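You operate a simulated robot arm through the tools that you are given. There is no shell and no other tool. Be economical: measure what you need, move in short steps, check, and stop when the job is done.

Carry out the task below with a simulated two-armed robot. There is one attempt and no reset: what you move stays moved.

TASK
The plate cooler drips: shut the water, tighten both star nuts to the pack plate's length, then run 15 L/min.
Fine: the milk valve stays shut.

Only the result counts: the job must be done as asked and must still hold three seconds after the hand-in. Knocking over, shifting, dropping, spilling or breaking anything else fails it.

THE ROBOT
Two 7-joint arms with fingered hands on one trunk, on a base that drives. Base frame: it is fixed to the floor where the robot stands at the start and does not move with it; the origin is under the middle of the robot, x ahead of it, y to its left, z up. Lengths are in mm, angles in rad, forces in N, time in s.
The left shoulder is at the start at [70, 162, 1397], the right one opposite. With the tool pointing down near the work surface each hand reaches from about 100 to 780 mm from the robot's upright axis, wherever it stands, measured 20 degrees to its own side. Places, roughly: black star knob [500, -800, 900]; blue star nut [500, -200, 900]; grey valve [500, -600, 900]; milk valve [500, -500, 900]; plate cooler [600, -200, 1000]; red star nut [500, -200, 1200]; water valve [500, 0, 900]. Payload 4 kg a hand.
Tool frame (each hand has its own): the origin (TCP) lies between the finger pads and is the grasp point; the fingertips stand 26 mm ahead of it; z points along the fingers, y is the line along which they close. The gripper opens to 132 mm. The gripper's body begins 73 mm behind the TCP. The gripper is a hand of 4 fingers: y runs from the thumb to the fingers, the wrist lies at [0, 0, -224] in the tool frame.
Orientation is told as [roll, pitch, yaw] about the base's x, y, z axes, in that order, counted from this pose: with the fingers straight down and closing along the base's y, the tool's x points along the base's -x, its y along +y and its z along -z.

THE INTERFACE
- The arms move only by the tool send_rows. It takes "left_targets", "right_targets" or both (then of equal length, played together; a hand with none holds still); each is a list of rows, each an object (a shift or turn left out is 0) with "slide": the shift along the base's x, y, z in mm, a list of three; "turn": the turn, a rotation vector about the base's x, y, z in rad, a list of three. In form: [{"slide": [x, y, z], "turn": [ax, ay, az]}, ...]. A call has 1 to 10 rows; each row is the pose to reach, as a shift and turn from the pose commanded when the call began. A row lasts 0.2 s, in which the tool goes at most 50 mm and 0.15 rad; a call with a longer step from one row to the next is refused whole. A pose out of reach is approached as far as the arm can. The call stops where the force on the tool passes 40 N (or 10 N more than at its start, if that is more) or the arm is blocked; 0.2 s more then pass. In this call time passes only in rows, and 0.2 s behind the last. It gives the time, the measured TCP pose, the force on the tool (base axes), the opening and the grip force at its end, in the units of the frame above (readings bear some noise), with the torque about the TCP (base axes, N m) and any sound that the robot's microphone picked up.
- Cameras (640 x 400 px; columns grow to the right, rows downward): "scene" is now at [127, -36.9, 1617.6]; the picture's right is [-0.43, -0.90, 0.00], its down [-0.57, 0.27, -0.78] and it looks along [0.70, -0.34, -0.63] (base axes); focal length 256 px, centre (320, 200). "left" rides on the left gripper at [-73, 6, -93] in its tool frame; the picture's right is [-0.08, -1.00, 0.00], its down [0.78, -0.06, -0.62] and it looks along [0.62, -0.05, 0.79] (tool axes); focal length 230 px, centre (320, 200). "right" rides on the right gripper at [73, 6, -94] in its tool frame; the picture's right is [-0.08, 1.00, 0.00], its down [-0.79, -0.06, -0.62] and it looks along [-0.61, -0.05, 0.79] (tool axes); focal length 230 px, centre (320, 200). There is no depth. A picture from a camera that has moved, and an enlarged one, comes with that camera's place and axes in the base frame and with its lens.
- capture(camera): a new picture of that camera. It takes no simulated time.
- slide_trunk(by): slides the trunk up (or, below 0, down) by that many mm; the arms and the scene camera ride with it, the base frame stays. It gives what a move gives, with no picture.
- drive_base(legs): drives the robot by 1 to 6 legs, each [ahead, left, turn to the left] in mm, mm and rad, along the robot's own axes; the way and the turn of a leg run together, so that a leg with both is an arc; at most 1500 mm and 3.142 rad a leg. The arms and the cameras ride along, it lands a little off, and it stops where it bumps. It gives what a move gives.
- curl_fingers(finger1, finger2, finger3, thumb_bend, hand): sets how far each is bent, from 0 (flat) to 100 (curled in); at 30 the hand is open as for a grip, at 70 the pads meet at the TCP. One left out holds its place. A second passes; each finger stops where it meets its share of the squeeze, and holds until it gets a number again. It is the only way to open and close the hand. It gives what a move gives, with no picture; readings hold the bend of each and the force on the fingers (four entries, about 0 where the hand has none), thumb and palm.
- turn_head(pan, tilt): turns the head with the scene camera to pan (to the left, within 1.501 rad either way) and tilt (down, from -0.506 to 1.204), counted from straight ahead of the robot. It gives what a move gives.
- zoom(camera, box): a new picture of the part [left, top, right, bottom] of that camera's present view, enlarged. It takes no simulated time.
- hand_in(): hands the job in; it is judged then, once.

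Work in short steps. Places have to be worked out from the pictures, the camera data and where the tool is seen: move nearer, look again, correct. Check each grasp and each placing, and mend what went wrong. You have 120 turns and 108 pictures in all, those below and enlarged ones among them. Open the grippers and draw the arms clear of the work before you hand the job in, unless the task says otherwise; then end with one line.

The tools are called after "Emit:" as a command line: name --argument value ..., lists and objects as JSON in quotes. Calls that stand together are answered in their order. send_rows: Moves the arms, as the interface text tells. Its arguments: {"type":"object","properties":{"left_targets":{"type":"array"},"right_targets":{"type":"array"}},"required":[]} The other tools are called the same way: slide_trunk (by) slides the trunk up or down; curl_fingers (finger1, finger2, finger3, thumb_bend, hand) moves the fingers one by one; drive_base (legs) drives the base; turn_head (pan, tilt) turns the head that bears the scene camera; capture (camera) takes a picture; zoom (camera, box) takes an enlarged picture of a part of a camera's view; hand_in () hands the job in.

At the start:

```text
time: 0.0
left_tcp_pos: [481.4, 53.5, 1430.1]
left_tcp_rot: [0.001, 0.001, 0.001]
left_force: [-0.2, -0.3, -0.4]
left_moment: [-0.03, -0.02, 0.03]
left_finger_gap: 131.6
left_gripper_force: 0.0
left_shape: jaw
left_bend: [30.0, 30.0, 30.0, 30.0]
left_finger forces: [0.0, 0.0, 0.0, 0.0, 0.0, 0.0]
right_tcp_pos: [426.9, -401.7, 1428.4]
right_tcp_rot: [-0.001, 0.0, 0.0]
right_force: [0.2, -1.0, 0.7]
right_moment: [-0.01, 0.01, -0.01]
right_finger_gap: 131.8
right_gripper_force: 0.1
right_shape: jaw
right_bend: [30.0, 30.0, 30.0, 30.0]
right_finger forces: [0.0, 0.1, 0.0, 0.0, 0.0, 0.1]
trunk travel left (down, up): [-876.0, 64.0]
robot x, y, heading: [2.0, -3.5, 0.001]
head pan, tilt: [-0.445, 0.679]
```

scene: 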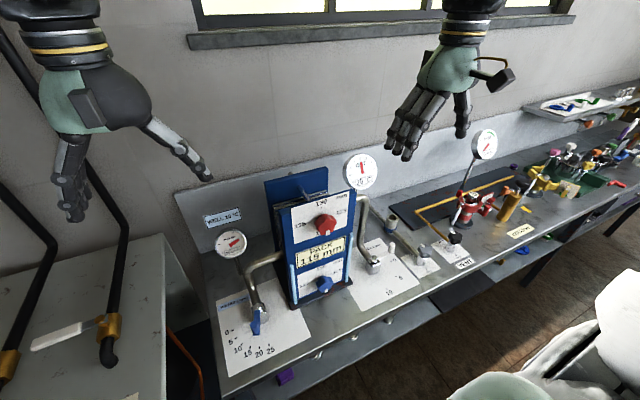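
right: 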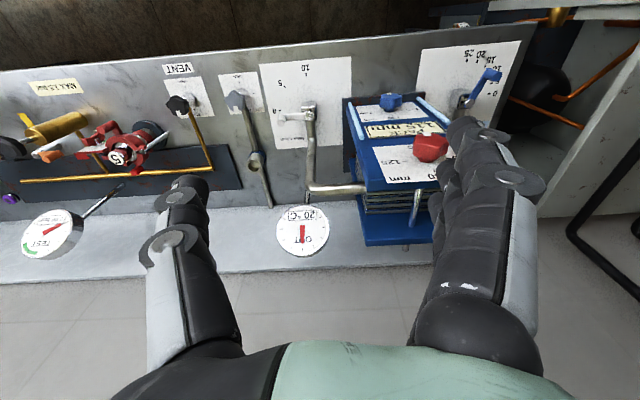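
left: 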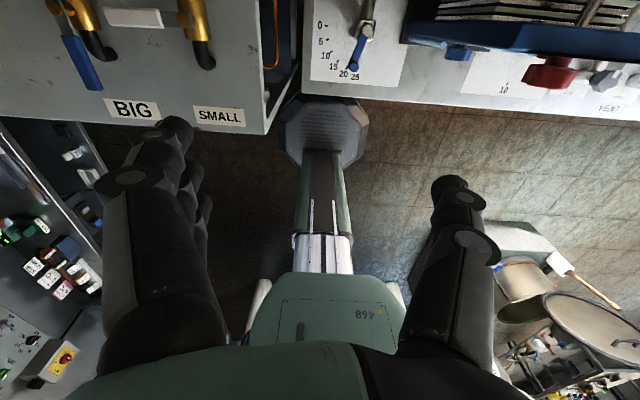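

I start by looking closer at the cooler and the valves from the scene camera.

Emit:
zoom --camera "scene" --box '[190, 240, 350, 380]'

Emit:
zoom --camera "scene" --box '[270, 160, 390, 310]'

Emit:
zoom --camera "scene" --box '[340, 180, 500, 310]'

```text
2.86 times, centred on (270, 310) of scene
camera zoom: at [127.0, -36.9, 1617.6], right [-0.43, -0.9, 0.0], down [-0.57, 0.27, -0.78], along [0.7, -0.34, -0.63], focal length 732 px, centre (463, -114)
```

zoom: 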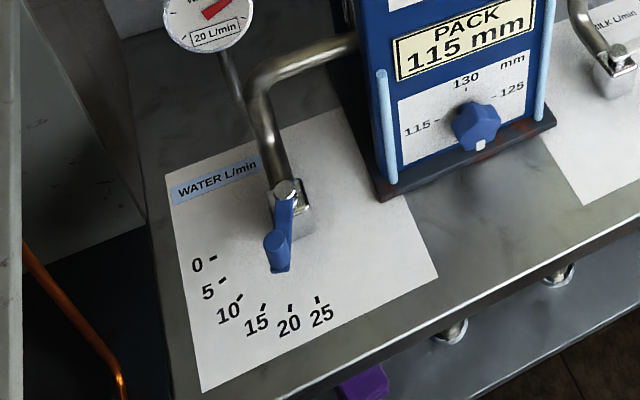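

```text
2.67 times, centred on (330, 235) of scene
camera zoom: at [127.0, -36.9, 1617.6], right [-0.43, -0.9, 0.0], down [-0.57, 0.27, -0.78], along [0.7, -0.34, -0.63], focal length 684 px, centre (293, 107)
```

zoom: 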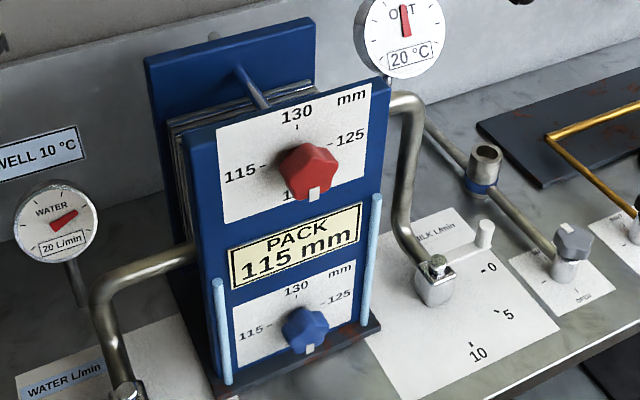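

```text
3.08 times, centred on (420, 245) of scene
camera zoom: at [127.0, -36.9, 1617.6], right [-0.43, -0.9, 0.0], down [-0.57, 0.27, -0.78], along [0.7, -0.34, -0.63], focal length 789 px, centre (12, 62)
```

zoom: 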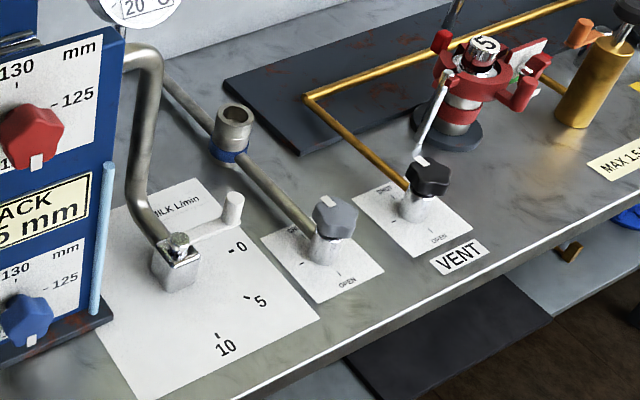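

The dials read 130 at the top, 125 right, 120 bottom and 115 left, and both nuts point to about 120, so tightening is clockwise. I zoom the hand cameras to fix the water lever's place.

Emit:
zoom --camera "right" --box '[340, 40, 540, 190]'

Emit:
zoom --camera "left" --box '[290, 0, 430, 110]'

```text
2.67 times, centred on (440, 115) of right
camera zoom: at [353.5, -395.9, 1521.4], right [0.08, 1.0, 0.0], down [0.79, -0.06, 0.62], along [0.61, -0.05, -0.79], focal length 614 px, centre (0, 427)
```

zoom: 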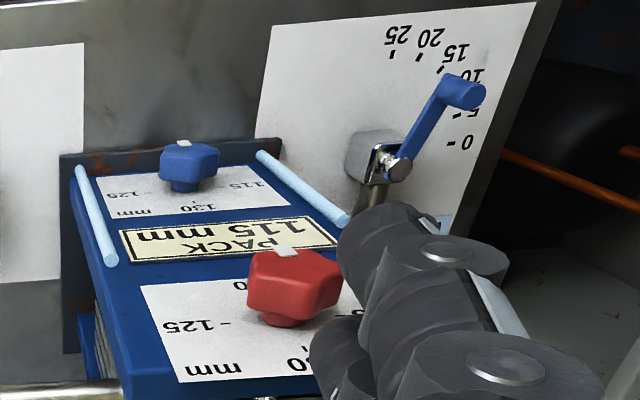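

```text
3.64 times, centred on (360, 55) of left
camera zoom: at [554.3, 61.1, 1523.7], right [0.08, -1.0, 0.0], down [-0.78, -0.06, 0.62], along [-0.62, -0.05, -0.79], focal length 837 px, centre (174, 727)
```

zoom: 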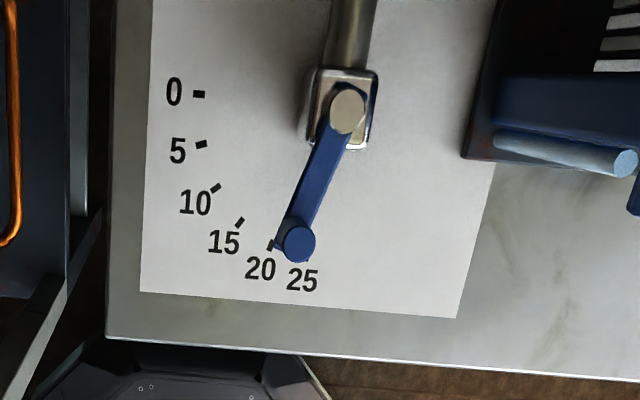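

The water lever pivots at about (542,-43) with an upright knob at about (477,-20, top 960); 0 lies toward +y, 18° per 5 L/min. I bring the left hand above that knob, pitched 30° forward.

Emit:
send_rows --left_targets '[{"slide": [0, -10, -45], "turn": [0, -0.065, 0]}, {"slide": [0, -20, -90], "turn": [0, -0.13, 0]}, {"slide": [-1, -30, -135], "turn": [0, -0.2, 0]}, {"slide": [-2, -40, -180], "turn": [0, -0.26, 0]}, {"slide": [-2, -50, -225], "turn": [0, -0.33, 0]}, {"slide": [-3, -60, -270], "turn": [0, -0.4, 0]}, {"slide": [-4, -70, -315], "turn": [0, -0.46, 0]}, {"slide": [-4, -73, -360], "turn": [0, -0.52, 0]}]'

Emit:
capture --camera "left"

Emit:
capture --camera "scene"

```text
time: 1.8
left_tcp_pos: [477.3, -20.8, 1069.2]
left_tcp_rot: [-0.002, -0.52, 0.001]
left_force: [0.8, 0.0, -0.9]
left_moment: [0.05, 0.02, 0.0]
left_finger_gap: 131.5
left_gripper_force: 0.1
left_shape: jaw
left_bend: [30.0, 30.0, 30.0, 30.0]
left_finger forces: [0.1, 0.0, 0.1, 0.0, 0.1, 0.0]
right_tcp_pos: [427.8, -402.0, 1427.3]
right_tcp_rot: [-0.001, 0.002, 0.0]
right_force: [0.3, -0.2, -0.3]
right_moment: [0.0, 0.03, -0.02]
right_finger_gap: 132.1
right_gripper_force: 0.0
right_shape: jaw
right_bend: [30.0, 30.0, 30.0, 30.0]
right_finger forces: [0.0, 0.0, 0.0, 0.0, 0.0, 0.0]
trunk travel left (down, up): [-876.0, 64.0]
robot x, y, heading: [-0.3, 0.7, -0.001]
head pan, tilt: [-0.445, 0.679]
```

```text
99 pictures are left
camera left: at [494.5, -13.2, 1187.5], right [0.07, -1.0, 0.04], down [-0.99, -0.06, 0.14], along [-0.14, -0.05, -0.99], focal length 230 px, centre (320, 200)
```

left: 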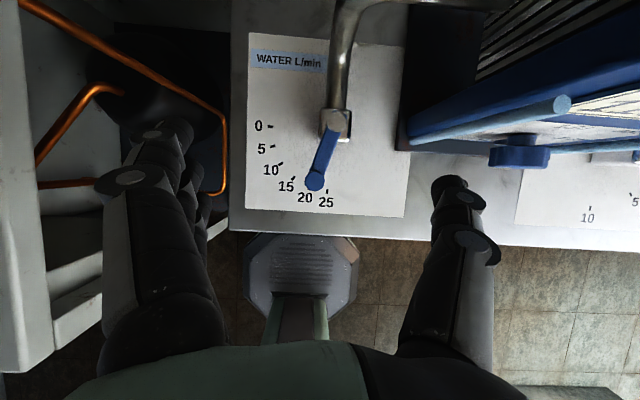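

```text
98 pictures are left
camera scene: at [128.2, -37.2, 1617.6], right [-0.43, -0.9, 0.0], down [-0.57, 0.27, -0.78], along [0.7, -0.34, -0.63], focal length 256 px, centre (320, 200)
```

scene: 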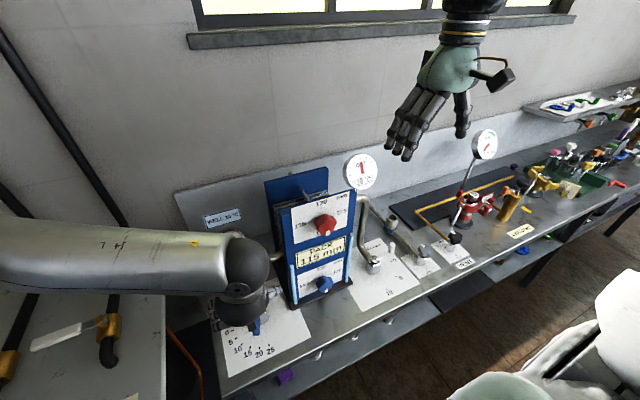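

Knob re-measured at about (481,-19). I partly close the hand, then lower around the knob.

Emit:
curl_fingers --hand "left" --finger1 48 --finger2 48 --finger3 48 --thumb_bend 48

Emit:
send_rows --left_targets '[{"slide": [2, 1, -30]}, {"slide": [4, 2, -65]}]'

Emit:
capture --camera "left"

```text
time: 2.8
left_tcp_pos: [476.5, -18.6, 1070.3]
left_tcp_rot: [0.001, -0.521, 0.001]
left_force: [-0.9, 0.1, 0.5]
left_moment: [0.0, -0.03, 0.03]
left_finger_gap: 77.9
left_gripper_force: 0.2
left_shape: fingers
left_bend: [48.0, 48.0, 48.0, 48.0]
left_finger forces: [0.0, 0.1, 0.0, 0.0, 0.0, 0.1]
right_tcp_pos: [426.5, -400.7, 1426.9]
right_tcp_rot: [-0.001, 0.0, 0.0]
right_force: [-0.1, -0.2, -0.6]
right_moment: [0.0, 0.02, -0.04]
right_finger_gap: 132.2
right_gripper_force: 0.2
right_shape: jaw
right_bend: [30.0, 30.0, 30.0, 30.0]
right_finger forces: [0.0, 0.1, 0.0, 0.1, 0.1, 0.0]
trunk travel left (down, up): [-876.0, 64.0]
robot x, y, heading: [-2.0, 0.9, -0.002]
head pan, tilt: [-0.445, 0.679]
```

```text
time: 3.4
left_tcp_pos: [482.0, -16.1, 1003.6]
left_tcp_rot: [0.0, -0.519, -0.001]
left_force: [-0.4, 0.5, -0.9]
left_moment: [0.02, 0.0, -0.03]
left_finger_gap: 78.0
left_gripper_force: 0.1
left_shape: fingers
left_bend: [48.0, 48.0, 48.0, 48.0]
left_finger forces: [0.0, 0.1, 0.1, 0.1, 0.0, 0.0]
right_tcp_pos: [427.2, -400.1, 1428.1]
right_tcp_rot: [0.0, 0.002, 0.001]
right_force: [-0.9, 0.2, 0.4]
right_moment: [0.0, 0.01, -0.02]
right_finger_gap: 131.8
right_gripper_force: 0.0
right_shape: jaw
right_bend: [30.0, 30.0, 30.0, 30.0]
right_finger forces: [0.0, 0.0, 0.0, 0.1, 0.0, 0.0]
trunk travel left (down, up): [-876.0, 64.0]
robot x, y, heading: [2.0, 0.2, 0.002]
head pan, tilt: [-0.445, 0.679]
```

```text
97 pictures are left
camera left: at [499.0, -9.4, 1122.1], right [0.07, -1.0, 0.04], down [-0.99, -0.06, 0.15], along [-0.14, -0.05, -0.99], focal length 230 px, centre (320, 200)
```

left: 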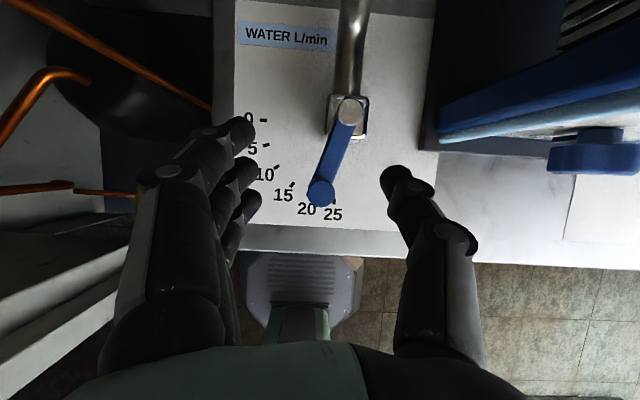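

The knob sits midway between thumb and fingers (about 483,-18). I lower 45 mm and close.

Emit:
send_rows --left_targets '[{"slide": [1, -1, -25]}, {"slide": [1, -1, -45]}]'

Emit:
curl_fingers --hand "left" --finger1 70 --finger2 70 --finger3 70 --thumb_bend 70

Emit:
capture --camera "left"

```text
time: 4.0
left_tcp_pos: [484.1, -17.9, 960.0]
left_tcp_rot: [0.0, -0.52, 0.001]
left_force: [-0.4, -1.0, 0.6]
left_moment: [-0.02, 0.0, -0.02]
left_finger_gap: 78.0
left_gripper_force: 0.0
left_shape: fingers
left_bend: [48.0, 48.0, 48.0, 48.0]
left_finger forces: [0.0, 0.1, 0.1, 0.0, 0.1, 0.0]
right_tcp_pos: [426.5, -400.6, 1426.4]
right_tcp_rot: [0.0, 0.002, 0.001]
right_force: [-0.3, 0.8, 1.2]
right_moment: [0.0, 0.0, 0.02]
right_finger_gap: 131.9
right_gripper_force: 0.0
right_shape: jaw
right_bend: [30.0, 30.0, 30.0, 30.0]
right_finger forces: [0.0, 0.0, 0.1, 0.0, 0.1, 0.0]
trunk travel left (down, up): [-876.0, 64.0]
robot x, y, heading: [-1.1, 1.1, -0.001]
head pan, tilt: [-0.445, 0.679]
```

```text
time: 5.0
left_tcp_pos: [482.2, -17.6, 959.6]
left_tcp_rot: [0.001, -0.518, -0.001]
left_force: [0.6, -1.2, 0.1]
left_moment: [0.05, 0.01, -0.02]
left_finger_gap: 17.7
left_gripper_force: 4.4
left_shape: fingers
left_bend: [70.0, 69.0, 66.0, 68.0]
left_finger forces: [0.0, 0.7, 2.8, 0.0, 4.4, 0.0]
right_tcp_pos: [426.5, -401.8, 1426.6]
right_tcp_rot: [-0.001, 0.001, 0.0]
right_force: [0.1, 0.1, 0.2]
right_moment: [0.02, 0.0, 0.01]
right_finger_gap: 132.1
right_gripper_force: 0.1
right_shape: jaw
right_bend: [30.0, 30.0, 30.0, 30.0]
right_finger forces: [0.0, 0.0, 0.1, 0.0, 0.0, 0.0]
trunk travel left (down, up): [-876.0, 64.0]
robot x, y, heading: [-1.0, 2.0, 0.002]
head pan, tilt: [-0.445, 0.679]
```

```text
96 pictures are left
camera left: at [499.7, -11.2, 1077.3], right [0.07, -1.0, 0.04], down [-0.99, -0.06, 0.15], along [-0.14, -0.05, -0.99], focal length 230 px, centre (320, 200)
```

left: 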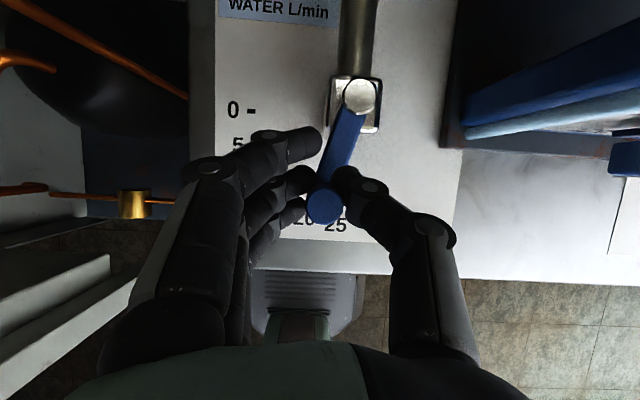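

The knob is gripped (2.8/4.4 N). I turn the lever clockwise (from above) about the pivot, yawing the hand along, first 0.56 rad.

Emit:
send_rows --left_targets '[{"slide": [3.8, 8.6, 0], "turn": [0, 0, -0.14]}, {"slide": [8.8, 16.5, 0], "turn": [0, 0, -0.28]}, {"slide": [14.9, 23.7, 0], "turn": [0, 0, -0.42]}, {"slide": [21.8, 30, 0], "turn": [0, 0, -0.56]}]'

Emit:
capture --camera "left"

```text
time: 6.0
left_tcp_pos: [504.0, 12.1, 959.2]
left_tcp_rot: [-0.002, -0.522, -0.56]
left_force: [2.2, -4.5, 0.0]
left_moment: [0.02, -0.05, -0.04]
left_finger_gap: 18.3
left_gripper_force: 4.0
left_shape: fingers
left_bend: [70.0, 69.0, 67.0, 68.0]
left_finger forces: [0.0, 0.7, 2.3, 0.0, 5.9, 0.1]
right_tcp_pos: [427.6, -400.7, 1428.4]
right_tcp_rot: [0.002, 0.002, -0.001]
right_force: [-0.4, 0.1, 0.2]
right_moment: [-0.02, 0.0, 0.03]
right_finger_gap: 131.7
right_gripper_force: 0.1
right_shape: jaw
right_bend: [30.0, 30.0, 30.0, 30.0]
right_finger forces: [0.1, 0.1, 0.1, 0.1, 0.1, 0.0]
trunk travel left (down, up): [-876.0, 64.0]
robot x, y, heading: [1.0, 0.1, 0.004]
head pan, tilt: [-0.445, 0.679]
```

```text
95 pictures are left
camera left: at [521.5, 9.5, 1077.6], right [-0.47, -0.88, 0.04], down [-0.87, 0.47, 0.14], along [-0.15, 0.03, -0.99], focal length 230 px, centre (320, 200)
```

left: 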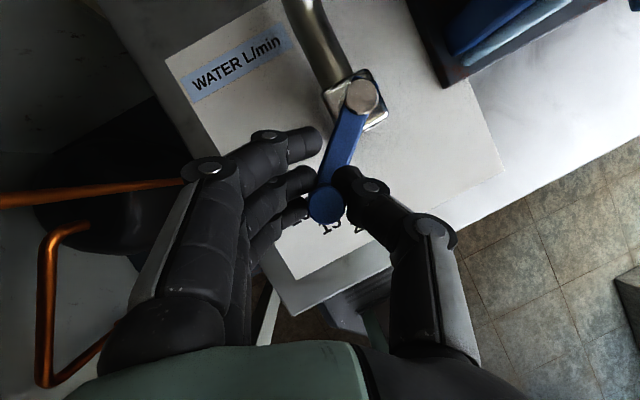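

The lever follows exactly. I continue to the 0 stop.

Emit:
send_rows --left_targets '[{"slide": [7.8, 5.2, 0], "turn": [0, 0, -0.14]}, {"slide": [16.3, 9.3, 0], "turn": [0, 0, -0.28]}, {"slide": [25.2, 12.1, 0], "turn": [0, 0, -0.42]}, {"slide": [34.5, 13.7, 0], "turn": [0, 0, -0.56]}, {"slide": [42.5, 14.1, 0], "turn": [0, 0, -0.68]}]'

Emit:
capture --camera "left"

Emit:
zoom --camera "scene" --box '[190, 200, 350, 380]'

```text
time: 7.2
left_tcp_pos: [547.4, 24.9, 959.9]
left_tcp_rot: [0.0, -0.519, -1.244]
left_force: [-0.9, -0.7, 1.0]
left_moment: [0.0, -0.05, -0.06]
left_finger_gap: 18.2
left_gripper_force: 3.9
left_shape: fingers
left_bend: [70.0, 69.0, 67.0, 68.0]
left_finger forces: [0.0, 0.4, 3.3, 0.0, 4.0, 0.0]
right_tcp_pos: [427.3, -404.0, 1425.8]
right_tcp_rot: [0.001, 0.0, 0.0]
right_force: [0.5, -0.4, -1.2]
right_moment: [0.01, 0.01, 0.0]
right_finger_gap: 131.8
right_gripper_force: 0.1
right_shape: jaw
right_bend: [30.0, 30.0, 30.0, 30.0]
right_finger forces: [0.0, 0.1, 0.0, 0.1, 0.0, 0.0]
trunk travel left (down, up): [-876.0, 64.0]
robot x, y, heading: [-6.9, -1.0, -0.0]
head pan, tilt: [-0.445, 0.679]
```

```text
94 pictures are left
camera left: at [557.9, 12.0, 1077.6], right [-0.92, -0.39, 0.04], down [-0.38, 0.91, 0.15], along [-0.09, 0.12, -0.99], focal length 230 px, centre (320, 200)
```

left: 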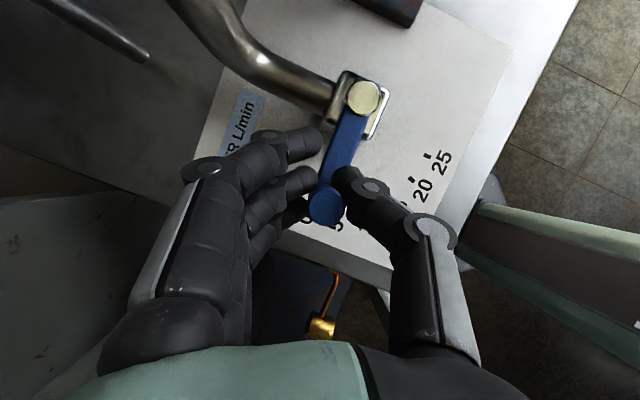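

```text
2.22 times, centred on (270, 290) of scene
camera zoom: at [127.4, -39.8, 1617.5], right [-0.43, -0.9, 0.0], down [-0.57, 0.27, -0.78], along [0.7, -0.33, -0.63], focal length 570 px, centre (431, 0)
```

zoom: 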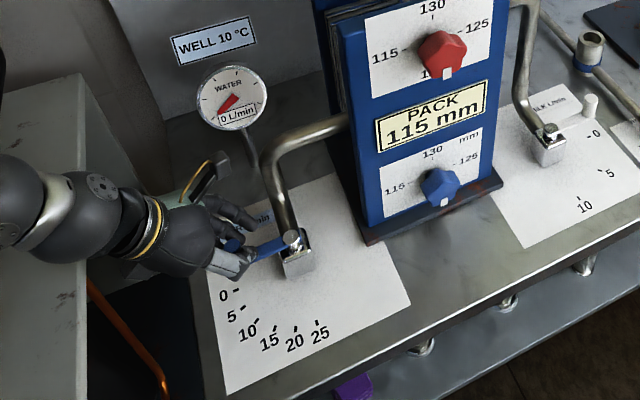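

The gauge reads 0 L/min, but no stop force is felt; I nudge a little further and zoom in on the gauge.

Emit:
send_rows --left_targets '[{"slide": [4, -0.3, 0], "turn": [0, 0, -0.05]}]'

Emit:
zoom --camera "scene" --box '[230, 220, 290, 260]'

Emit:
zoom --camera "scene" --box '[200, 270, 290, 330]'

```text
time: 7.6
left_tcp_pos: [550.7, 20.4, 962.0]
left_tcp_rot: [-0.001, -0.513, -1.283]
left_force: [-0.2, 2.2, -0.5]
left_moment: [0.02, -0.06, 0.01]
left_finger_gap: 16.3
left_gripper_force: 2.3
left_shape: fingers
left_bend: [70.0, 70.0, 68.0, 69.0]
left_finger forces: [0.1, 0.0, 2.7, 0.0, 2.1, 0.0]
left hand out of reach, approached as far as the arm can: row 1
right_tcp_pos: [427.5, -401.2, 1427.1]
right_tcp_rot: [0.0, -0.001, 0.002]
right_force: [0.0, 0.1, 0.1]
right_moment: [0.0, -0.03, -0.01]
right_finger_gap: 132.1
right_gripper_force: 0.0
right_shape: jaw
right_bend: [30.0, 30.0, 30.0, 30.0]
right_finger forces: [0.1, 0.0, 0.0, 0.0, 0.0, 0.0]
trunk travel left (down, up): [-876.0, 64.0]
robot x, y, heading: [-1.3, 0.1, -0.001]
head pan, tilt: [-0.445, 0.679]
```

```text
10.00 times, centred on (260, 240) of scene
camera zoom: at [127.1, -36.4, 1617.6], right [-0.43, -0.9, 0.0], down [-0.57, 0.27, -0.78], along [0.7, -0.34, -0.63], focal length 2563 px, centre (920, -200)
```

zoom: 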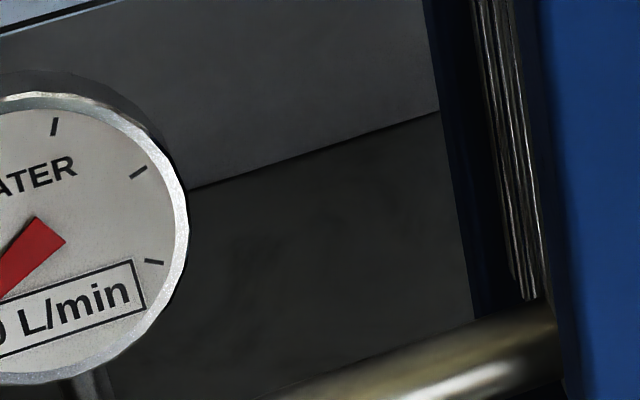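

```text
6.67 times, centred on (245, 300) of scene
camera zoom: at [127.1, -36.4, 1617.6], right [-0.43, -0.9, 0.0], down [-0.57, 0.27, -0.78], along [0.7, -0.34, -0.63], focal length 1709 px, centre (820, -467)
```

zoom: 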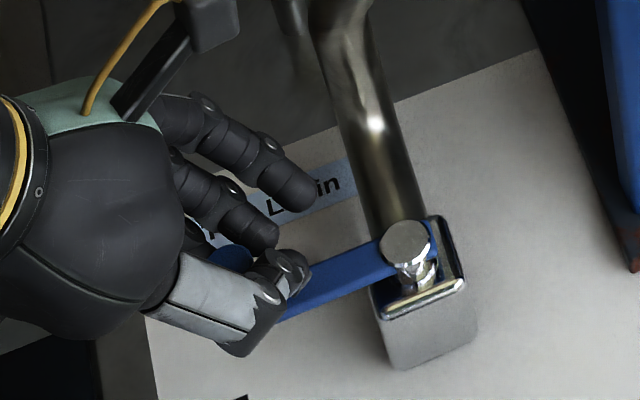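

Water reads 0. I release the knob and lift the left hand clear.

Emit:
curl_fingers --hand "left" --finger1 50 --finger2 50 --finger3 50 --thumb_bend 50

Emit:
send_rows --left_targets '[{"slide": [-4, 0, 30], "turn": [0, 0, 0.05]}, {"slide": [-8, 5, 75], "turn": [0, 0, 0.1]}, {"slide": [-14, 10, 120], "turn": [0, 0, 0.2]}]'

Emit:
capture --camera "left"

Emit:
zoom --camera "scene" --box '[190, 160, 390, 330]'

```text
time: 8.6
left_tcp_pos: [550.7, 19.3, 964.0]
left_tcp_rot: [-0.002, -0.516, -1.286]
left_force: [0.6, -0.5, -0.2]
left_moment: [0.0, 0.04, 0.01]
left_finger_gap: 69.9
left_gripper_force: 0.0
left_shape: fingers
left_bend: [50.0, 50.0, 50.0, 50.0]
left_finger forces: [0.0, 0.1, 0.0, 0.0, 0.1, 0.1]
right_tcp_pos: [425.9, -402.0, 1428.2]
right_tcp_rot: [-0.001, -0.002, -0.001]
right_force: [-0.1, -0.4, -0.5]
right_moment: [0.01, 0.01, 0.01]
right_finger_gap: 131.5
right_gripper_force: 0.1
right_shape: jaw
right_bend: [30.0, 30.0, 30.0, 30.0]
right_finger forces: [0.0, 0.0, 0.0, 0.0, 0.2, 0.0]
trunk travel left (down, up): [-876.0, 64.0]
robot x, y, heading: [-0.1, -2.1, 0.001]
head pan, tilt: [-0.445, 0.679]
```

```text
time: 9.4
left_tcp_pos: [536.0, 29.0, 1084.7]
left_tcp_rot: [-0.001, -0.519, -1.09]
left_force: [-0.1, -0.6, 0.2]
left_moment: [0.04, -0.01, 0.0]
left_finger_gap: 69.9
left_gripper_force: 0.0
left_shape: fingers
left_bend: [50.0, 50.0, 50.0, 50.0]
left_finger forces: [0.0, 0.0, 0.0, 0.0, 0.1, 0.0]
right_tcp_pos: [425.2, -400.5, 1427.7]
right_tcp_rot: [0.0, -0.002, 0.0]
right_force: [-0.6, 0.1, -0.2]
right_moment: [-0.05, -0.01, -0.02]
right_finger_gap: 131.9
right_gripper_force: 0.2
right_shape: jaw
right_bend: [30.0, 30.0, 30.0, 30.0]
right_finger forces: [0.0, 0.0, 0.0, 0.1, 0.0, 0.0]
trunk travel left (down, up): [-876.0, 64.0]
robot x, y, heading: [-1.1, -0.1, 0.002]
head pan, tilt: [-0.445, 0.679]
```

```text
90 pictures are left
camera left: at [548.9, 17.8, 1202.0], right [-0.85, -0.52, 0.04], down [-0.51, 0.85, 0.15], along [-0.11, 0.1, -0.99], focal length 230 px, centre (320, 200)
```

left: 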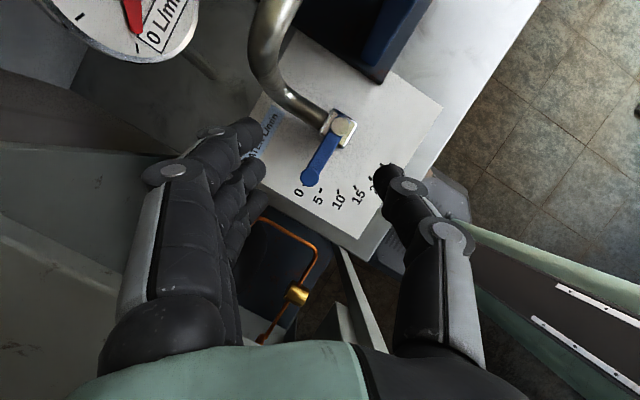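

```text
2.35 times, centred on (290, 245) of scene
camera zoom: at [125.3, -36.2, 1617.7], right [-0.43, -0.9, 0.0], down [-0.57, 0.27, -0.78], along [0.7, -0.34, -0.63], focal length 603 px, centre (391, 94)
```

zoom: 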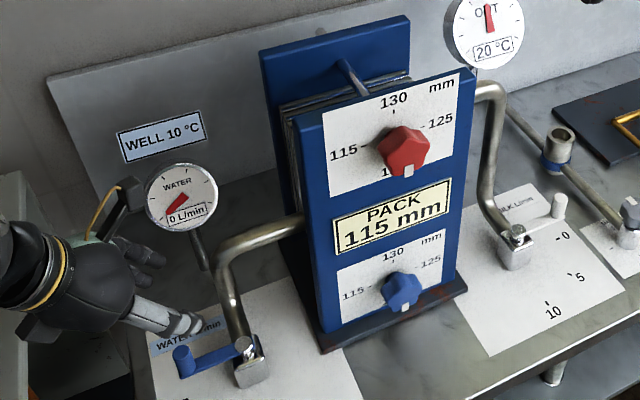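

The water lever stands at 0 and the gauge shows 0. The left hand's camera will ride above the hand when it points forward, so I use it for the nuts: first straighten the yaw and back off.

Emit:
send_rows --left_targets '[{"slide": [-10, 0, 20], "turn": [0, 0, 0.136]}, {"slide": [-22, -3, 40], "turn": [0, 0, 0.272]}, {"slide": [-35, -6, 55], "turn": [0, 0, 0.41]}, {"slide": [-48, -10, 70], "turn": [0, 0, 0.545]}, {"slide": [-62, -15, 85], "turn": [0, 0, 0.68]}, {"slide": [-76, -20, 100], "turn": [0, 0, 0.82]}, {"slide": [-92, -25, 110], "turn": [0, 0, 0.955]}, {"slide": [-106, -29, 115], "turn": [0, 0, 1.09]}]'

Emit:
send_rows --left_targets '[{"slide": [-6, -35, 0], "turn": [0, -0.14, 0]}, {"slide": [-12, -70, 0], "turn": [0, -0.28, 0]}, {"slide": [-18, -105, 0], "turn": [0, -0.42, 0]}, {"slide": [-24, -140, 0], "turn": [0, -0.56, 0]}, {"slide": [-30, -175, 0], "turn": [0, -0.7, 0]}, {"slide": [-36, -210, 0], "turn": [0, -0.84, 0]}, {"slide": [-40, -230, 0], "turn": [0, -0.98, 0]}, {"slide": [-40, -242, 0], "turn": [0, -1.05, 0]}]'

Emit:
capture --camera "left"

Emit:
capture --camera "scene"

```text
time: 11.2
left_tcp_pos: [429.9, -1.8, 1199.9]
left_tcp_rot: [0.0, -0.519, 0.0]
left_force: [0.0, 0.9, 0.2]
left_moment: [0.04, -0.01, 0.01]
left_finger_gap: 70.3
left_gripper_force: 0.1
left_shape: fingers
left_bend: [50.0, 50.0, 50.0, 50.0]
left_finger forces: [0.0, 0.1, 0.0, 0.0, 0.0, 0.0]
right_tcp_pos: [426.5, -402.8, 1427.6]
right_tcp_rot: [0.002, -0.001, -0.001]
right_force: [-0.4, 0.3, -0.5]
right_moment: [0.02, 0.02, 0.03]
right_finger_gap: 131.8
right_gripper_force: 0.1
right_shape: jaw
right_bend: [30.0, 30.0, 30.0, 30.0]
right_finger forces: [0.0, 0.1, 0.0, 0.1, 0.0, 0.0]
trunk travel left (down, up): [-876.0, 64.0]
robot x, y, heading: [1.3, 1.9, 0.004]
head pan, tilt: [-0.445, 0.679]
```

```text
time: 13.2
left_tcp_pos: [637.1, -199.7, 1321.6]
left_tcp_rot: [-1.23, -1.562, 1.116]
left_force: [-0.7, -0.1, -1.4]
left_moment: [0.01, 0.0, 0.02]
left_finger_gap: 70.7
left_gripper_force: 0.1
left_shape: fingers
left_bend: [50.0, 50.0, 50.0, 50.0]
left_finger forces: [0.0, 0.1, 0.0, 0.1, 0.0, 0.0]
left hand out of reach, approached as far as the arm can: row 3, 4, 5, 6, 7, 8
right_tcp_pos: [431.6, -406.3, 1424.1]
right_tcp_rot: [0.006, 0.005, -0.002]
right_force: [0.1, -0.7, -1.1]
right_moment: [0.03, 0.03, 0.02]
right_finger_gap: 131.9
right_gripper_force: 0.1
right_shape: jaw
right_bend: [30.0, 30.0, 30.0, 30.0]
right_finger forces: [0.0, 0.1, 0.1, 0.0, 0.1, 0.0]
trunk travel left (down, up): [-876.0, 64.0]
robot x, y, heading: [-0.2, -1.7, -0.001]
head pan, tilt: [-0.445, 0.679]
stopped in row 8 (left hand): the arm was blocked; the commanded pose is now the measured one
```

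```text
88 pictures are left
camera left: at [545.1, -182.4, 1395.2], right [-0.11, -0.99, 0.09], down [-0.62, 0.0, -0.78], along [0.77, -0.14, -0.62], focal length 230 px, centre (320, 200)
```

left: 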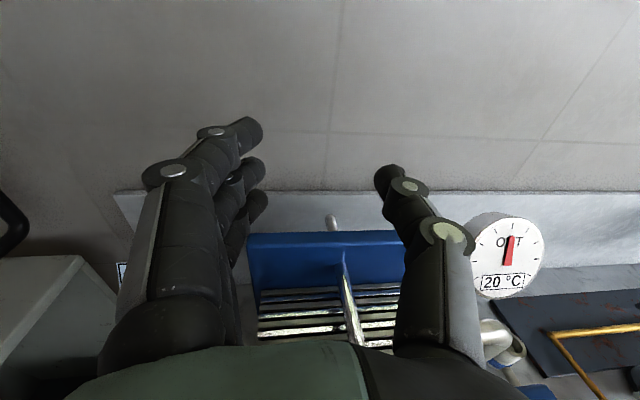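

```text
87 pictures are left
camera scene: at [133.3, -43.2, 1616.9], right [-0.43, -0.9, 0.0], down [-0.57, 0.27, -0.78], along [0.7, -0.33, -0.63], focal length 256 px, centre (320, 200)
```

scene: 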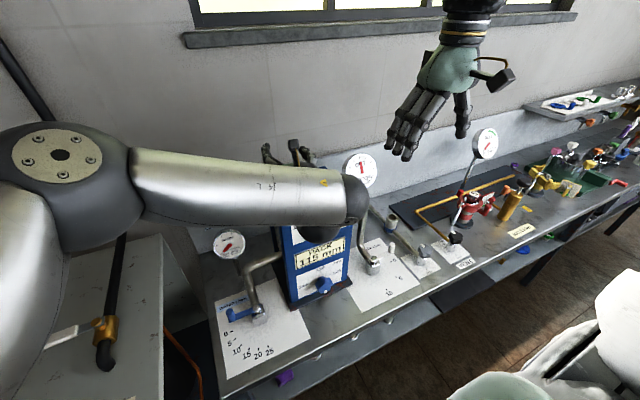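

The arm is too folded this near. I raise the trunk, then drive back and to the right to gain room for a horizontal hand.

Emit:
slide_trunk --by 50

Emit:
drive_base --legs '[[-300, 0, 0]]'

Emit:
drive_base --legs '[[0, -150, 0]]'

Emit:
capture --camera "scene"

```text
time: 14.1
left_tcp_pos: [630.7, -193.6, 1373.8]
left_tcp_rot: [-1.605, -1.558, 1.49]
left_force: [-0.5, -0.7, -0.3]
left_moment: [-0.01, 0.0, -0.01]
left_finger_gap: 70.6
left_gripper_force: 0.0
left_shape: fingers
left_bend: [50.0, 50.0, 50.0, 50.0]
left_finger forces: [0.0, 0.1, 0.1, 0.0, 0.0, 0.1]
right_tcp_pos: [424.3, -400.6, 1478.1]
right_tcp_rot: [-0.004, -0.002, -0.001]
right_force: [-0.1, -0.2, 0.6]
right_moment: [0.01, 0.03, -0.03]
right_finger_gap: 131.8
right_gripper_force: 0.1
right_shape: jaw
right_bend: [30.0, 30.0, 30.0, 30.0]
right_finger forces: [0.0, 0.0, 0.1, 0.0, 0.1, 0.0]
trunk travel left (down, up): [-926.0, 14.0]
robot x, y, heading: [0.6, -4.1, -0.002]
head pan, tilt: [-0.445, 0.679]
```

```text
time: 16.2
left_tcp_pos: [334.0, -193.6, 1372.5]
left_tcp_rot: [-1.34, -1.557, 1.228]
left_force: [0.6, 0.5, -0.5]
left_moment: [0.01, 0.01, 0.04]
left_finger_gap: 70.6
left_gripper_force: 0.0
left_shape: fingers
left_bend: [50.0, 50.0, 50.0, 50.0]
left_finger forces: [0.0, 0.0, 0.0, 0.0, 0.0, 0.0]
right_tcp_pos: [129.6, -400.4, 1477.1]
right_tcp_rot: [0.0, 0.001, -0.001]
right_force: [1.0, -0.7, -0.5]
right_moment: [0.03, 0.03, 0.03]
right_finger_gap: 131.7
right_gripper_force: 0.0
right_shape: jaw
right_bend: [30.0, 30.0, 30.0, 30.0]
right_finger forces: [0.1, 0.0, 0.0, 0.0, 0.1, 0.1]
trunk travel left (down, up): [-926.0, 14.0]
robot x, y, heading: [-300.9, -3.4, 0.004]
head pan, tilt: [-0.445, 0.679]
```

```text
time: 17.5
left_tcp_pos: [332.6, -337.8, 1374.3]
left_tcp_rot: [-1.542, -1.556, 1.43]
left_force: [0.5, 0.1, 0.0]
left_moment: [0.01, -0.05, -0.04]
left_finger_gap: 70.5
left_gripper_force: 0.0
left_shape: fingers
left_bend: [50.0, 50.0, 50.0, 50.0]
left_finger forces: [0.1, 0.0, 0.1, 0.0, 0.1, 0.0]
right_tcp_pos: [127.0, -545.0, 1478.3]
right_tcp_rot: [-0.005, 0.001, 0.001]
right_force: [-0.9, 0.7, 0.1]
right_moment: [-0.05, 0.02, 0.01]
right_finger_gap: 131.7
right_gripper_force: 0.0
right_shape: jaw
right_bend: [30.0, 30.0, 30.0, 30.0]
right_finger forces: [0.0, 0.0, 0.0, 0.1, 0.0, 0.1]
trunk travel left (down, up): [-926.0, 14.0]
robot x, y, heading: [-296.1, -148.3, 0.004]
head pan, tilt: [-0.445, 0.679]
```

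```text
86 pictures are left
camera scene: at [-173.0, -180.2, 1667.7], right [-0.43, -0.9, 0.0], down [-0.57, 0.27, -0.78], along [0.7, -0.34, -0.63], focal length 256 px, centre (320, 200)
```

scene: 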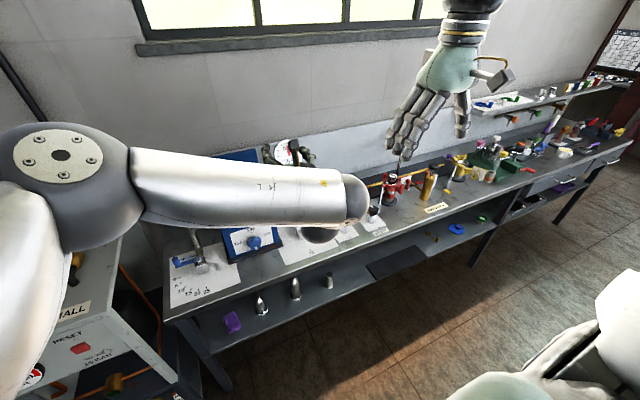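

There is room now. I lower the trunk 200 mm and then line the hand up in front of the red nut, fingers forward.

Emit:
slide_trunk --by -200

Emit:
send_rows --left_targets '[{"slide": [10, 30, 8], "turn": [0, 0, 0.05]}, {"slide": [25, 60, 15], "turn": [0, 0, 0.11]}, {"slide": [45, 96, 23], "turn": [0, 0, 0.11]}]'

Emit:
capture --camera "left"

Emit:
capture --camera "scene"

```text
time: 19.7
left_tcp_pos: [331.8, -341.9, 1172.7]
left_tcp_rot: [-1.546, -1.559, 1.433]
left_force: [0.3, -0.3, 0.1]
left_moment: [-0.03, -0.03, 0.0]
left_finger_gap: 70.5
left_gripper_force: 0.1
left_shape: fingers
left_bend: [50.0, 50.0, 50.0, 50.0]
left_finger forces: [0.0, 0.0, 0.0, 0.0, 0.1, 0.0]
right_tcp_pos: [125.4, -548.0, 1278.7]
right_tcp_rot: [0.002, 0.0, 0.001]
right_force: [0.1, 0.3, -0.3]
right_moment: [-0.02, 0.0, 0.02]
right_finger_gap: 131.9
right_gripper_force: 0.1
right_shape: jaw
right_bend: [30.0, 30.0, 30.0, 30.0]
right_finger forces: [0.1, 0.0, 0.1, 0.0, 0.0, 0.0]
trunk travel left (down, up): [-726.0, 214.0]
robot x, y, heading: [-298.9, -146.3, -0.001]
head pan, tilt: [-0.445, 0.679]
```

```text
time: 20.5
left_tcp_pos: [378.2, -243.4, 1194.8]
left_tcp_rot: [-1.536, -1.561, 1.533]
left_force: [0.8, -0.2, -0.2]
left_moment: [0.0, -0.03, -0.02]
left_finger_gap: 70.8
left_gripper_force: 0.1
left_shape: fingers
left_bend: [50.0, 50.0, 50.0, 50.0]
left_finger forces: [0.1, 0.1, 0.0, 0.0, 0.0, 0.1]
right_tcp_pos: [127.4, -545.3, 1278.1]
right_tcp_rot: [-0.001, -0.001, 0.003]
right_force: [0.3, 0.7, 0.3]
right_moment: [-0.04, 0.0, 0.01]
right_finger_gap: 132.0
right_gripper_force: 0.1
right_shape: jaw
right_bend: [30.0, 30.0, 30.0, 30.0]
right_finger forces: [0.0, 0.1, 0.0, 0.0, 0.0, 0.0]
trunk travel left (down, up): [-726.0, 214.0]
robot x, y, heading: [-301.6, -146.8, 0.004]
head pan, tilt: [-0.445, 0.679]
```

```text
85 pictures are left
camera left: at [283.6, -235.9, 1269.2], right [0.0, -1.0, 0.09], down [-0.62, -0.07, -0.78], along [0.79, -0.06, -0.61], focal length 230 px, centre (320, 200)
```

left: 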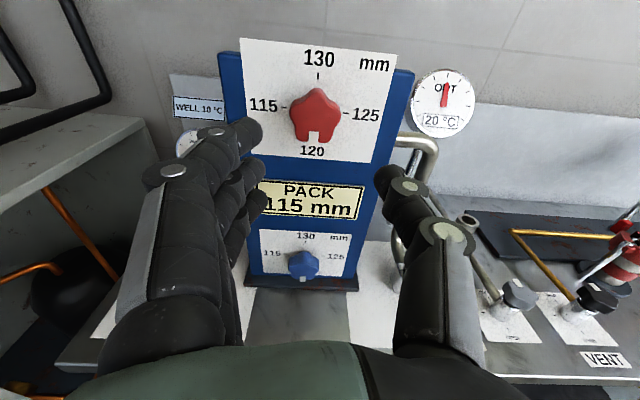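

```text
84 pictures are left
camera scene: at [-172.3, -182.2, 1467.5], right [-0.43, -0.9, 0.0], down [-0.57, 0.27, -0.78], along [0.7, -0.34, -0.63], focal length 256 px, centre (320, 200)
```

scene: 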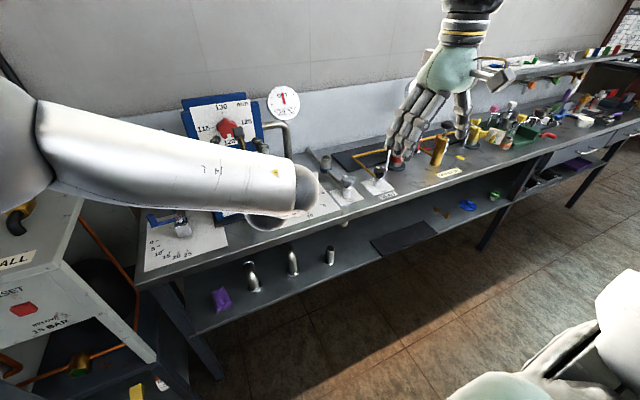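

Emit:
zoom --camera "left" --box '[230, 40, 400, 170]'

Emit:
zoom --camera "left" --box '[250, 220, 370, 295]'

```text
3.08 times, centred on (315, 105) of left
camera zoom: at [283.6, -235.9, 1269.2], right [0.0, -1.0, 0.09], down [-0.62, -0.07, -0.78], along [0.79, -0.06, -0.61], focal length 708 px, centre (335, 492)
```

zoom: 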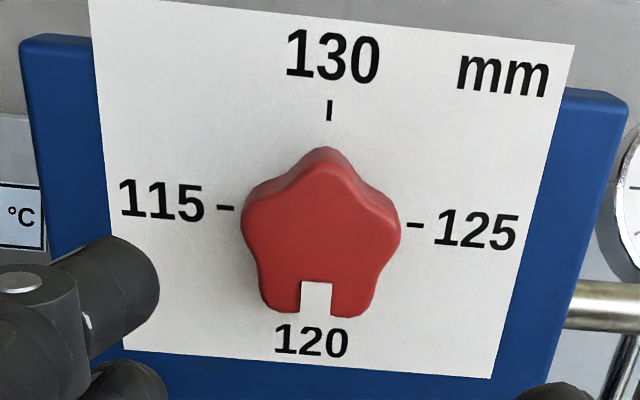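

```text
5.33 times, centred on (310, 258) of left
camera zoom: at [283.6, -235.9, 1269.2], right [0.0, -1.0, 0.09], down [-0.62, -0.07, -0.78], along [0.79, -0.06, -0.61], focal length 1227 px, centre (373, -107)
```

zoom: 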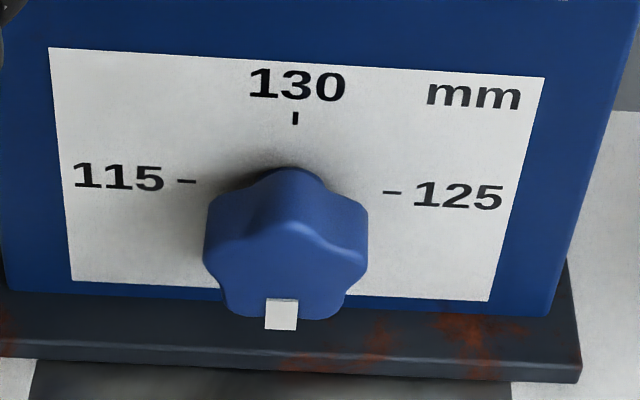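

The white marks stand at 120 on both dials; each nut needs a quarter turn clockwise to 115. I open a bit and pre-roll the hand counter-clockwise 0.94 rad, still in front of the red nut.

Emit:
curl_fingers --hand "left" --finger1 44 --finger2 44 --finger3 44 --thumb_bend 44

Emit:
send_rows --left_targets '[{"slide": [0, 1, 0], "turn": [-0.14, 0, 0]}, {"slide": [0, 2, 0], "turn": [-0.28, 0, 0]}, {"slide": [5, 3, 0], "turn": [-0.42, 0, 0]}, {"slide": [10, 3, 0], "turn": [-0.56, 0, 0]}, {"slide": [20, 3, 1], "turn": [-0.7, 0, 0]}, {"slide": [30, 3, 1], "turn": [-0.84, 0, 0]}, {"slide": [40, 3, 1], "turn": [-0.94, 0, 0]}]'

Emit:
capture --camera "left"

```text
time: 21.5
left_tcp_pos: [377.5, -244.8, 1196.2]
left_tcp_rot: [-1.538, -1.559, 1.535]
left_force: [0.5, -0.1, -0.1]
left_moment: [0.01, 0.03, 0.0]
left_finger_gap: 90.1
left_gripper_force: 0.1
left_shape: fingers
left_bend: [44.0, 44.0, 44.0, 44.0]
left_finger forces: [0.0, 0.0, 0.0, 0.1, 0.0, 0.1]
right_tcp_pos: [125.7, -548.1, 1277.0]
right_tcp_rot: [0.002, 0.001, 0.0]
right_force: [0.2, 0.0, 0.0]
right_moment: [0.01, -0.02, 0.02]
right_finger_gap: 131.7
right_gripper_force: 0.1
right_shape: jaw
right_bend: [30.0, 30.0, 30.0, 30.0]
right_finger forces: [0.1, 0.0, 0.0, 0.1, 0.0, 0.0]
trunk travel left (down, up): [-726.0, 214.0]
robot x, y, heading: [-302.1, -149.5, 0.006]
head pan, tilt: [-0.445, 0.679]
```

```text
time: 23.1
left_tcp_pos: [418.1, -242.8, 1197.4]
left_tcp_rot: [-1.574, -0.618, 1.572]
left_force: [0.0, 0.8, -1.2]
left_moment: [-0.03, -0.01, 0.02]
left_finger_gap: 89.8
left_gripper_force: 0.0
left_shape: fingers
left_bend: [44.0, 44.0, 44.0, 44.0]
left_finger forces: [0.0, 0.0, 0.0, 0.0, 0.0, 0.1]
right_tcp_pos: [127.6, -549.3, 1277.5]
right_tcp_rot: [0.001, 0.0, 0.003]
right_force: [-0.6, 0.5, 0.1]
right_moment: [0.03, 0.03, -0.02]
right_finger_gap: 131.5
right_gripper_force: 0.1
right_shape: jaw
right_bend: [30.0, 30.0, 30.0, 30.0]
right_finger forces: [0.0, 0.0, 0.0, 0.1, 0.1, 0.1]
trunk travel left (down, up): [-726.0, 214.0]
robot x, y, heading: [-299.5, -148.2, 0.002]
head pan, tilt: [-0.445, 0.679]
```

```text
81 pictures are left
camera left: at [323.7, -179.2, 1234.8], right [0.0, -0.51, 0.86], down [-0.62, -0.67, -0.41], along [0.79, -0.53, -0.32], focal length 230 px, centre (320, 200)
```

left: 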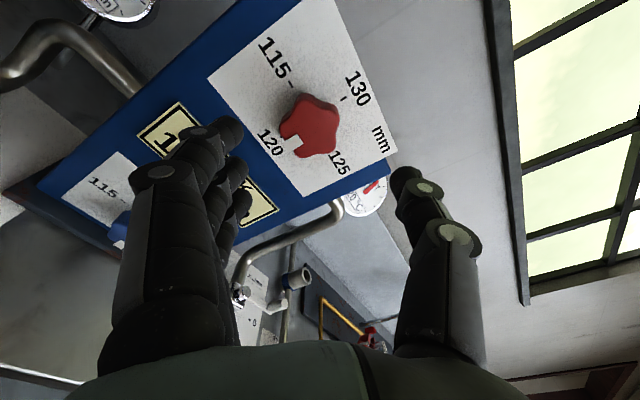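

The nut seems a little off in this view; I zoom to measure it better.

Emit:
zoom --camera "left" --box '[220, 60, 420, 190]'

```text
3.08 times, centred on (320, 125) of left
camera zoom: at [323.7, -179.2, 1234.8], right [0.0, -0.51, 0.86], down [-0.62, -0.67, -0.41], along [0.79, -0.53, -0.32], focal length 708 px, centre (320, 431)
```

zoom: 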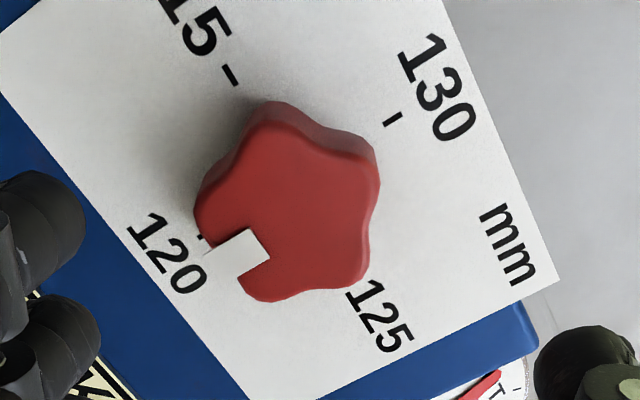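

Dial centre averages to about (y -236, z 1196). I advance to the nut in steps.

Emit:
send_rows --left_targets '[{"slide": [25, 6, -1]}, {"slide": [50, 6, -1]}, {"slide": [68, 6, -1]}]'

Emit:
capture --camera "left"

```text
time: 23.9
left_tcp_pos: [485.1, -237.2, 1197.1]
left_tcp_rot: [-1.571, -0.62, 1.57]
left_force: [0.8, 0.4, 0.7]
left_moment: [-0.04, 0.0, -0.03]
left_finger_gap: 89.8
left_gripper_force: 0.2
left_shape: fingers
left_bend: [44.0, 44.0, 44.0, 44.0]
left_finger forces: [0.1, 0.0, 0.0, 0.0, 0.0, 0.1]
right_tcp_pos: [126.8, -548.2, 1276.4]
right_tcp_rot: [0.0, 0.001, 0.001]
right_force: [0.0, 0.2, 0.2]
right_moment: [0.02, 0.02, 0.0]
right_finger_gap: 131.8
right_gripper_force: 0.0
right_shape: jaw
right_bend: [30.0, 30.0, 30.0, 30.0]
right_finger forces: [0.1, 0.0, 0.1, 0.1, 0.0, 0.0]
trunk travel left (down, up): [-726.0, 214.0]
robot x, y, heading: [-300.1, -151.5, 0.003]
head pan, tilt: [-0.445, 0.679]
```

```text
79 pictures are left
camera left: at [392.1, -173.2, 1235.2], right [0.0, -0.52, 0.86], down [-0.62, -0.67, -0.41], along [0.79, -0.53, -0.32], focal length 230 px, centre (320, 200)
```

left: 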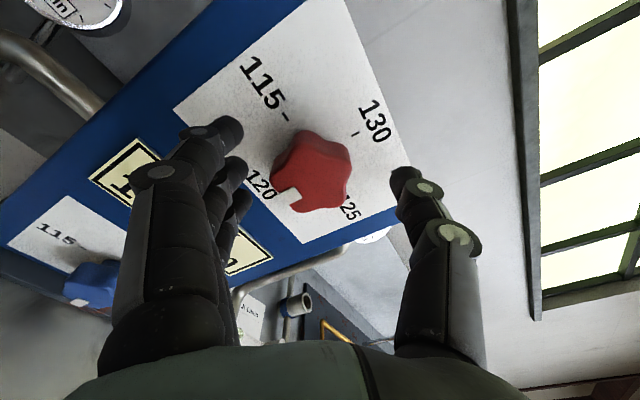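

Nearly centred; I shift slightly and advance 6 mm more, then close on the nut.

Emit:
send_rows --left_targets '[{"slide": [6, 4, -1]}]'

Emit:
curl_fingers --hand "left" --finger1 75 --finger2 75 --finger3 75 --thumb_bend 75

Emit:
capture --camera "left"

```text
time: 24.3
left_tcp_pos: [491.5, -231.8, 1195.3]
left_tcp_rot: [-1.573, -0.619, 1.571]
left_force: [-0.2, -0.7, 0.4]
left_moment: [0.05, 0.0, 0.02]
left_finger_gap: 89.7
left_gripper_force: 0.2
left_shape: fingers
left_bend: [44.0, 44.0, 44.0, 44.0]
left_finger forces: [0.1, 0.1, 0.0, 0.1, 0.0, 0.0]
right_tcp_pos: [126.8, -548.2, 1278.1]
right_tcp_rot: [0.0, 0.0, 0.001]
right_force: [-0.8, -0.1, 0.1]
right_moment: [0.03, 0.02, -0.03]
right_finger_gap: 131.9
right_gripper_force: 0.1
right_shape: jaw
right_bend: [30.0, 30.0, 30.0, 30.0]
right_finger forces: [0.0, 0.0, 0.1, 0.1, 0.0, 0.1]
trunk travel left (down, up): [-726.0, 214.0]
robot x, y, heading: [-300.2, -151.7, 0.001]
head pan, tilt: [-0.445, 0.679]
```

```text
time: 25.3
left_tcp_pos: [491.7, -232.3, 1195.9]
left_tcp_rot: [-1.573, -0.62, 1.57]
left_force: [3.5, -1.1, 2.3]
left_moment: [-0.05, 0.12, 0.08]
left_finger_gap: 22.8
left_gripper_force: 22.3
left_shape: fingers
left_bend: [75.0, 57.0, 59.0, 63.0]
left_finger forces: [0.0, 10.2, 10.9, 0.1, 23.0, 0.0]
right_tcp_pos: [126.9, -547.8, 1277.1]
right_tcp_rot: [0.0, 0.0, 0.001]
right_force: [0.1, 0.1, -0.7]
right_moment: [0.02, -0.02, 0.0]
right_finger_gap: 131.7
right_gripper_force: 0.1
right_shape: jaw
right_bend: [30.0, 30.0, 30.0, 30.0]
right_finger forces: [0.0, 0.1, 0.0, 0.0, 0.1, 0.0]
trunk travel left (down, up): [-726.0, 214.0]
robot x, y, heading: [-299.6, -147.2, -0.002]
head pan, tilt: [-0.445, 0.679]
```

```text
78 pictures are left
camera left: at [398.2, -168.9, 1233.9], right [0.0, -0.52, 0.86], down [-0.62, -0.67, -0.41], along [0.79, -0.53, -0.32], focal length 230 px, centre (320, 200)
```

left: 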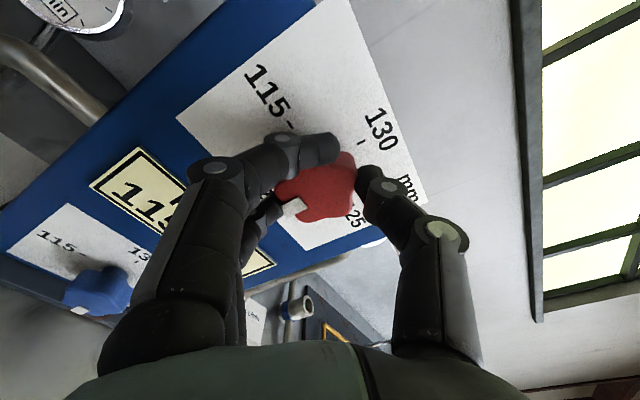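

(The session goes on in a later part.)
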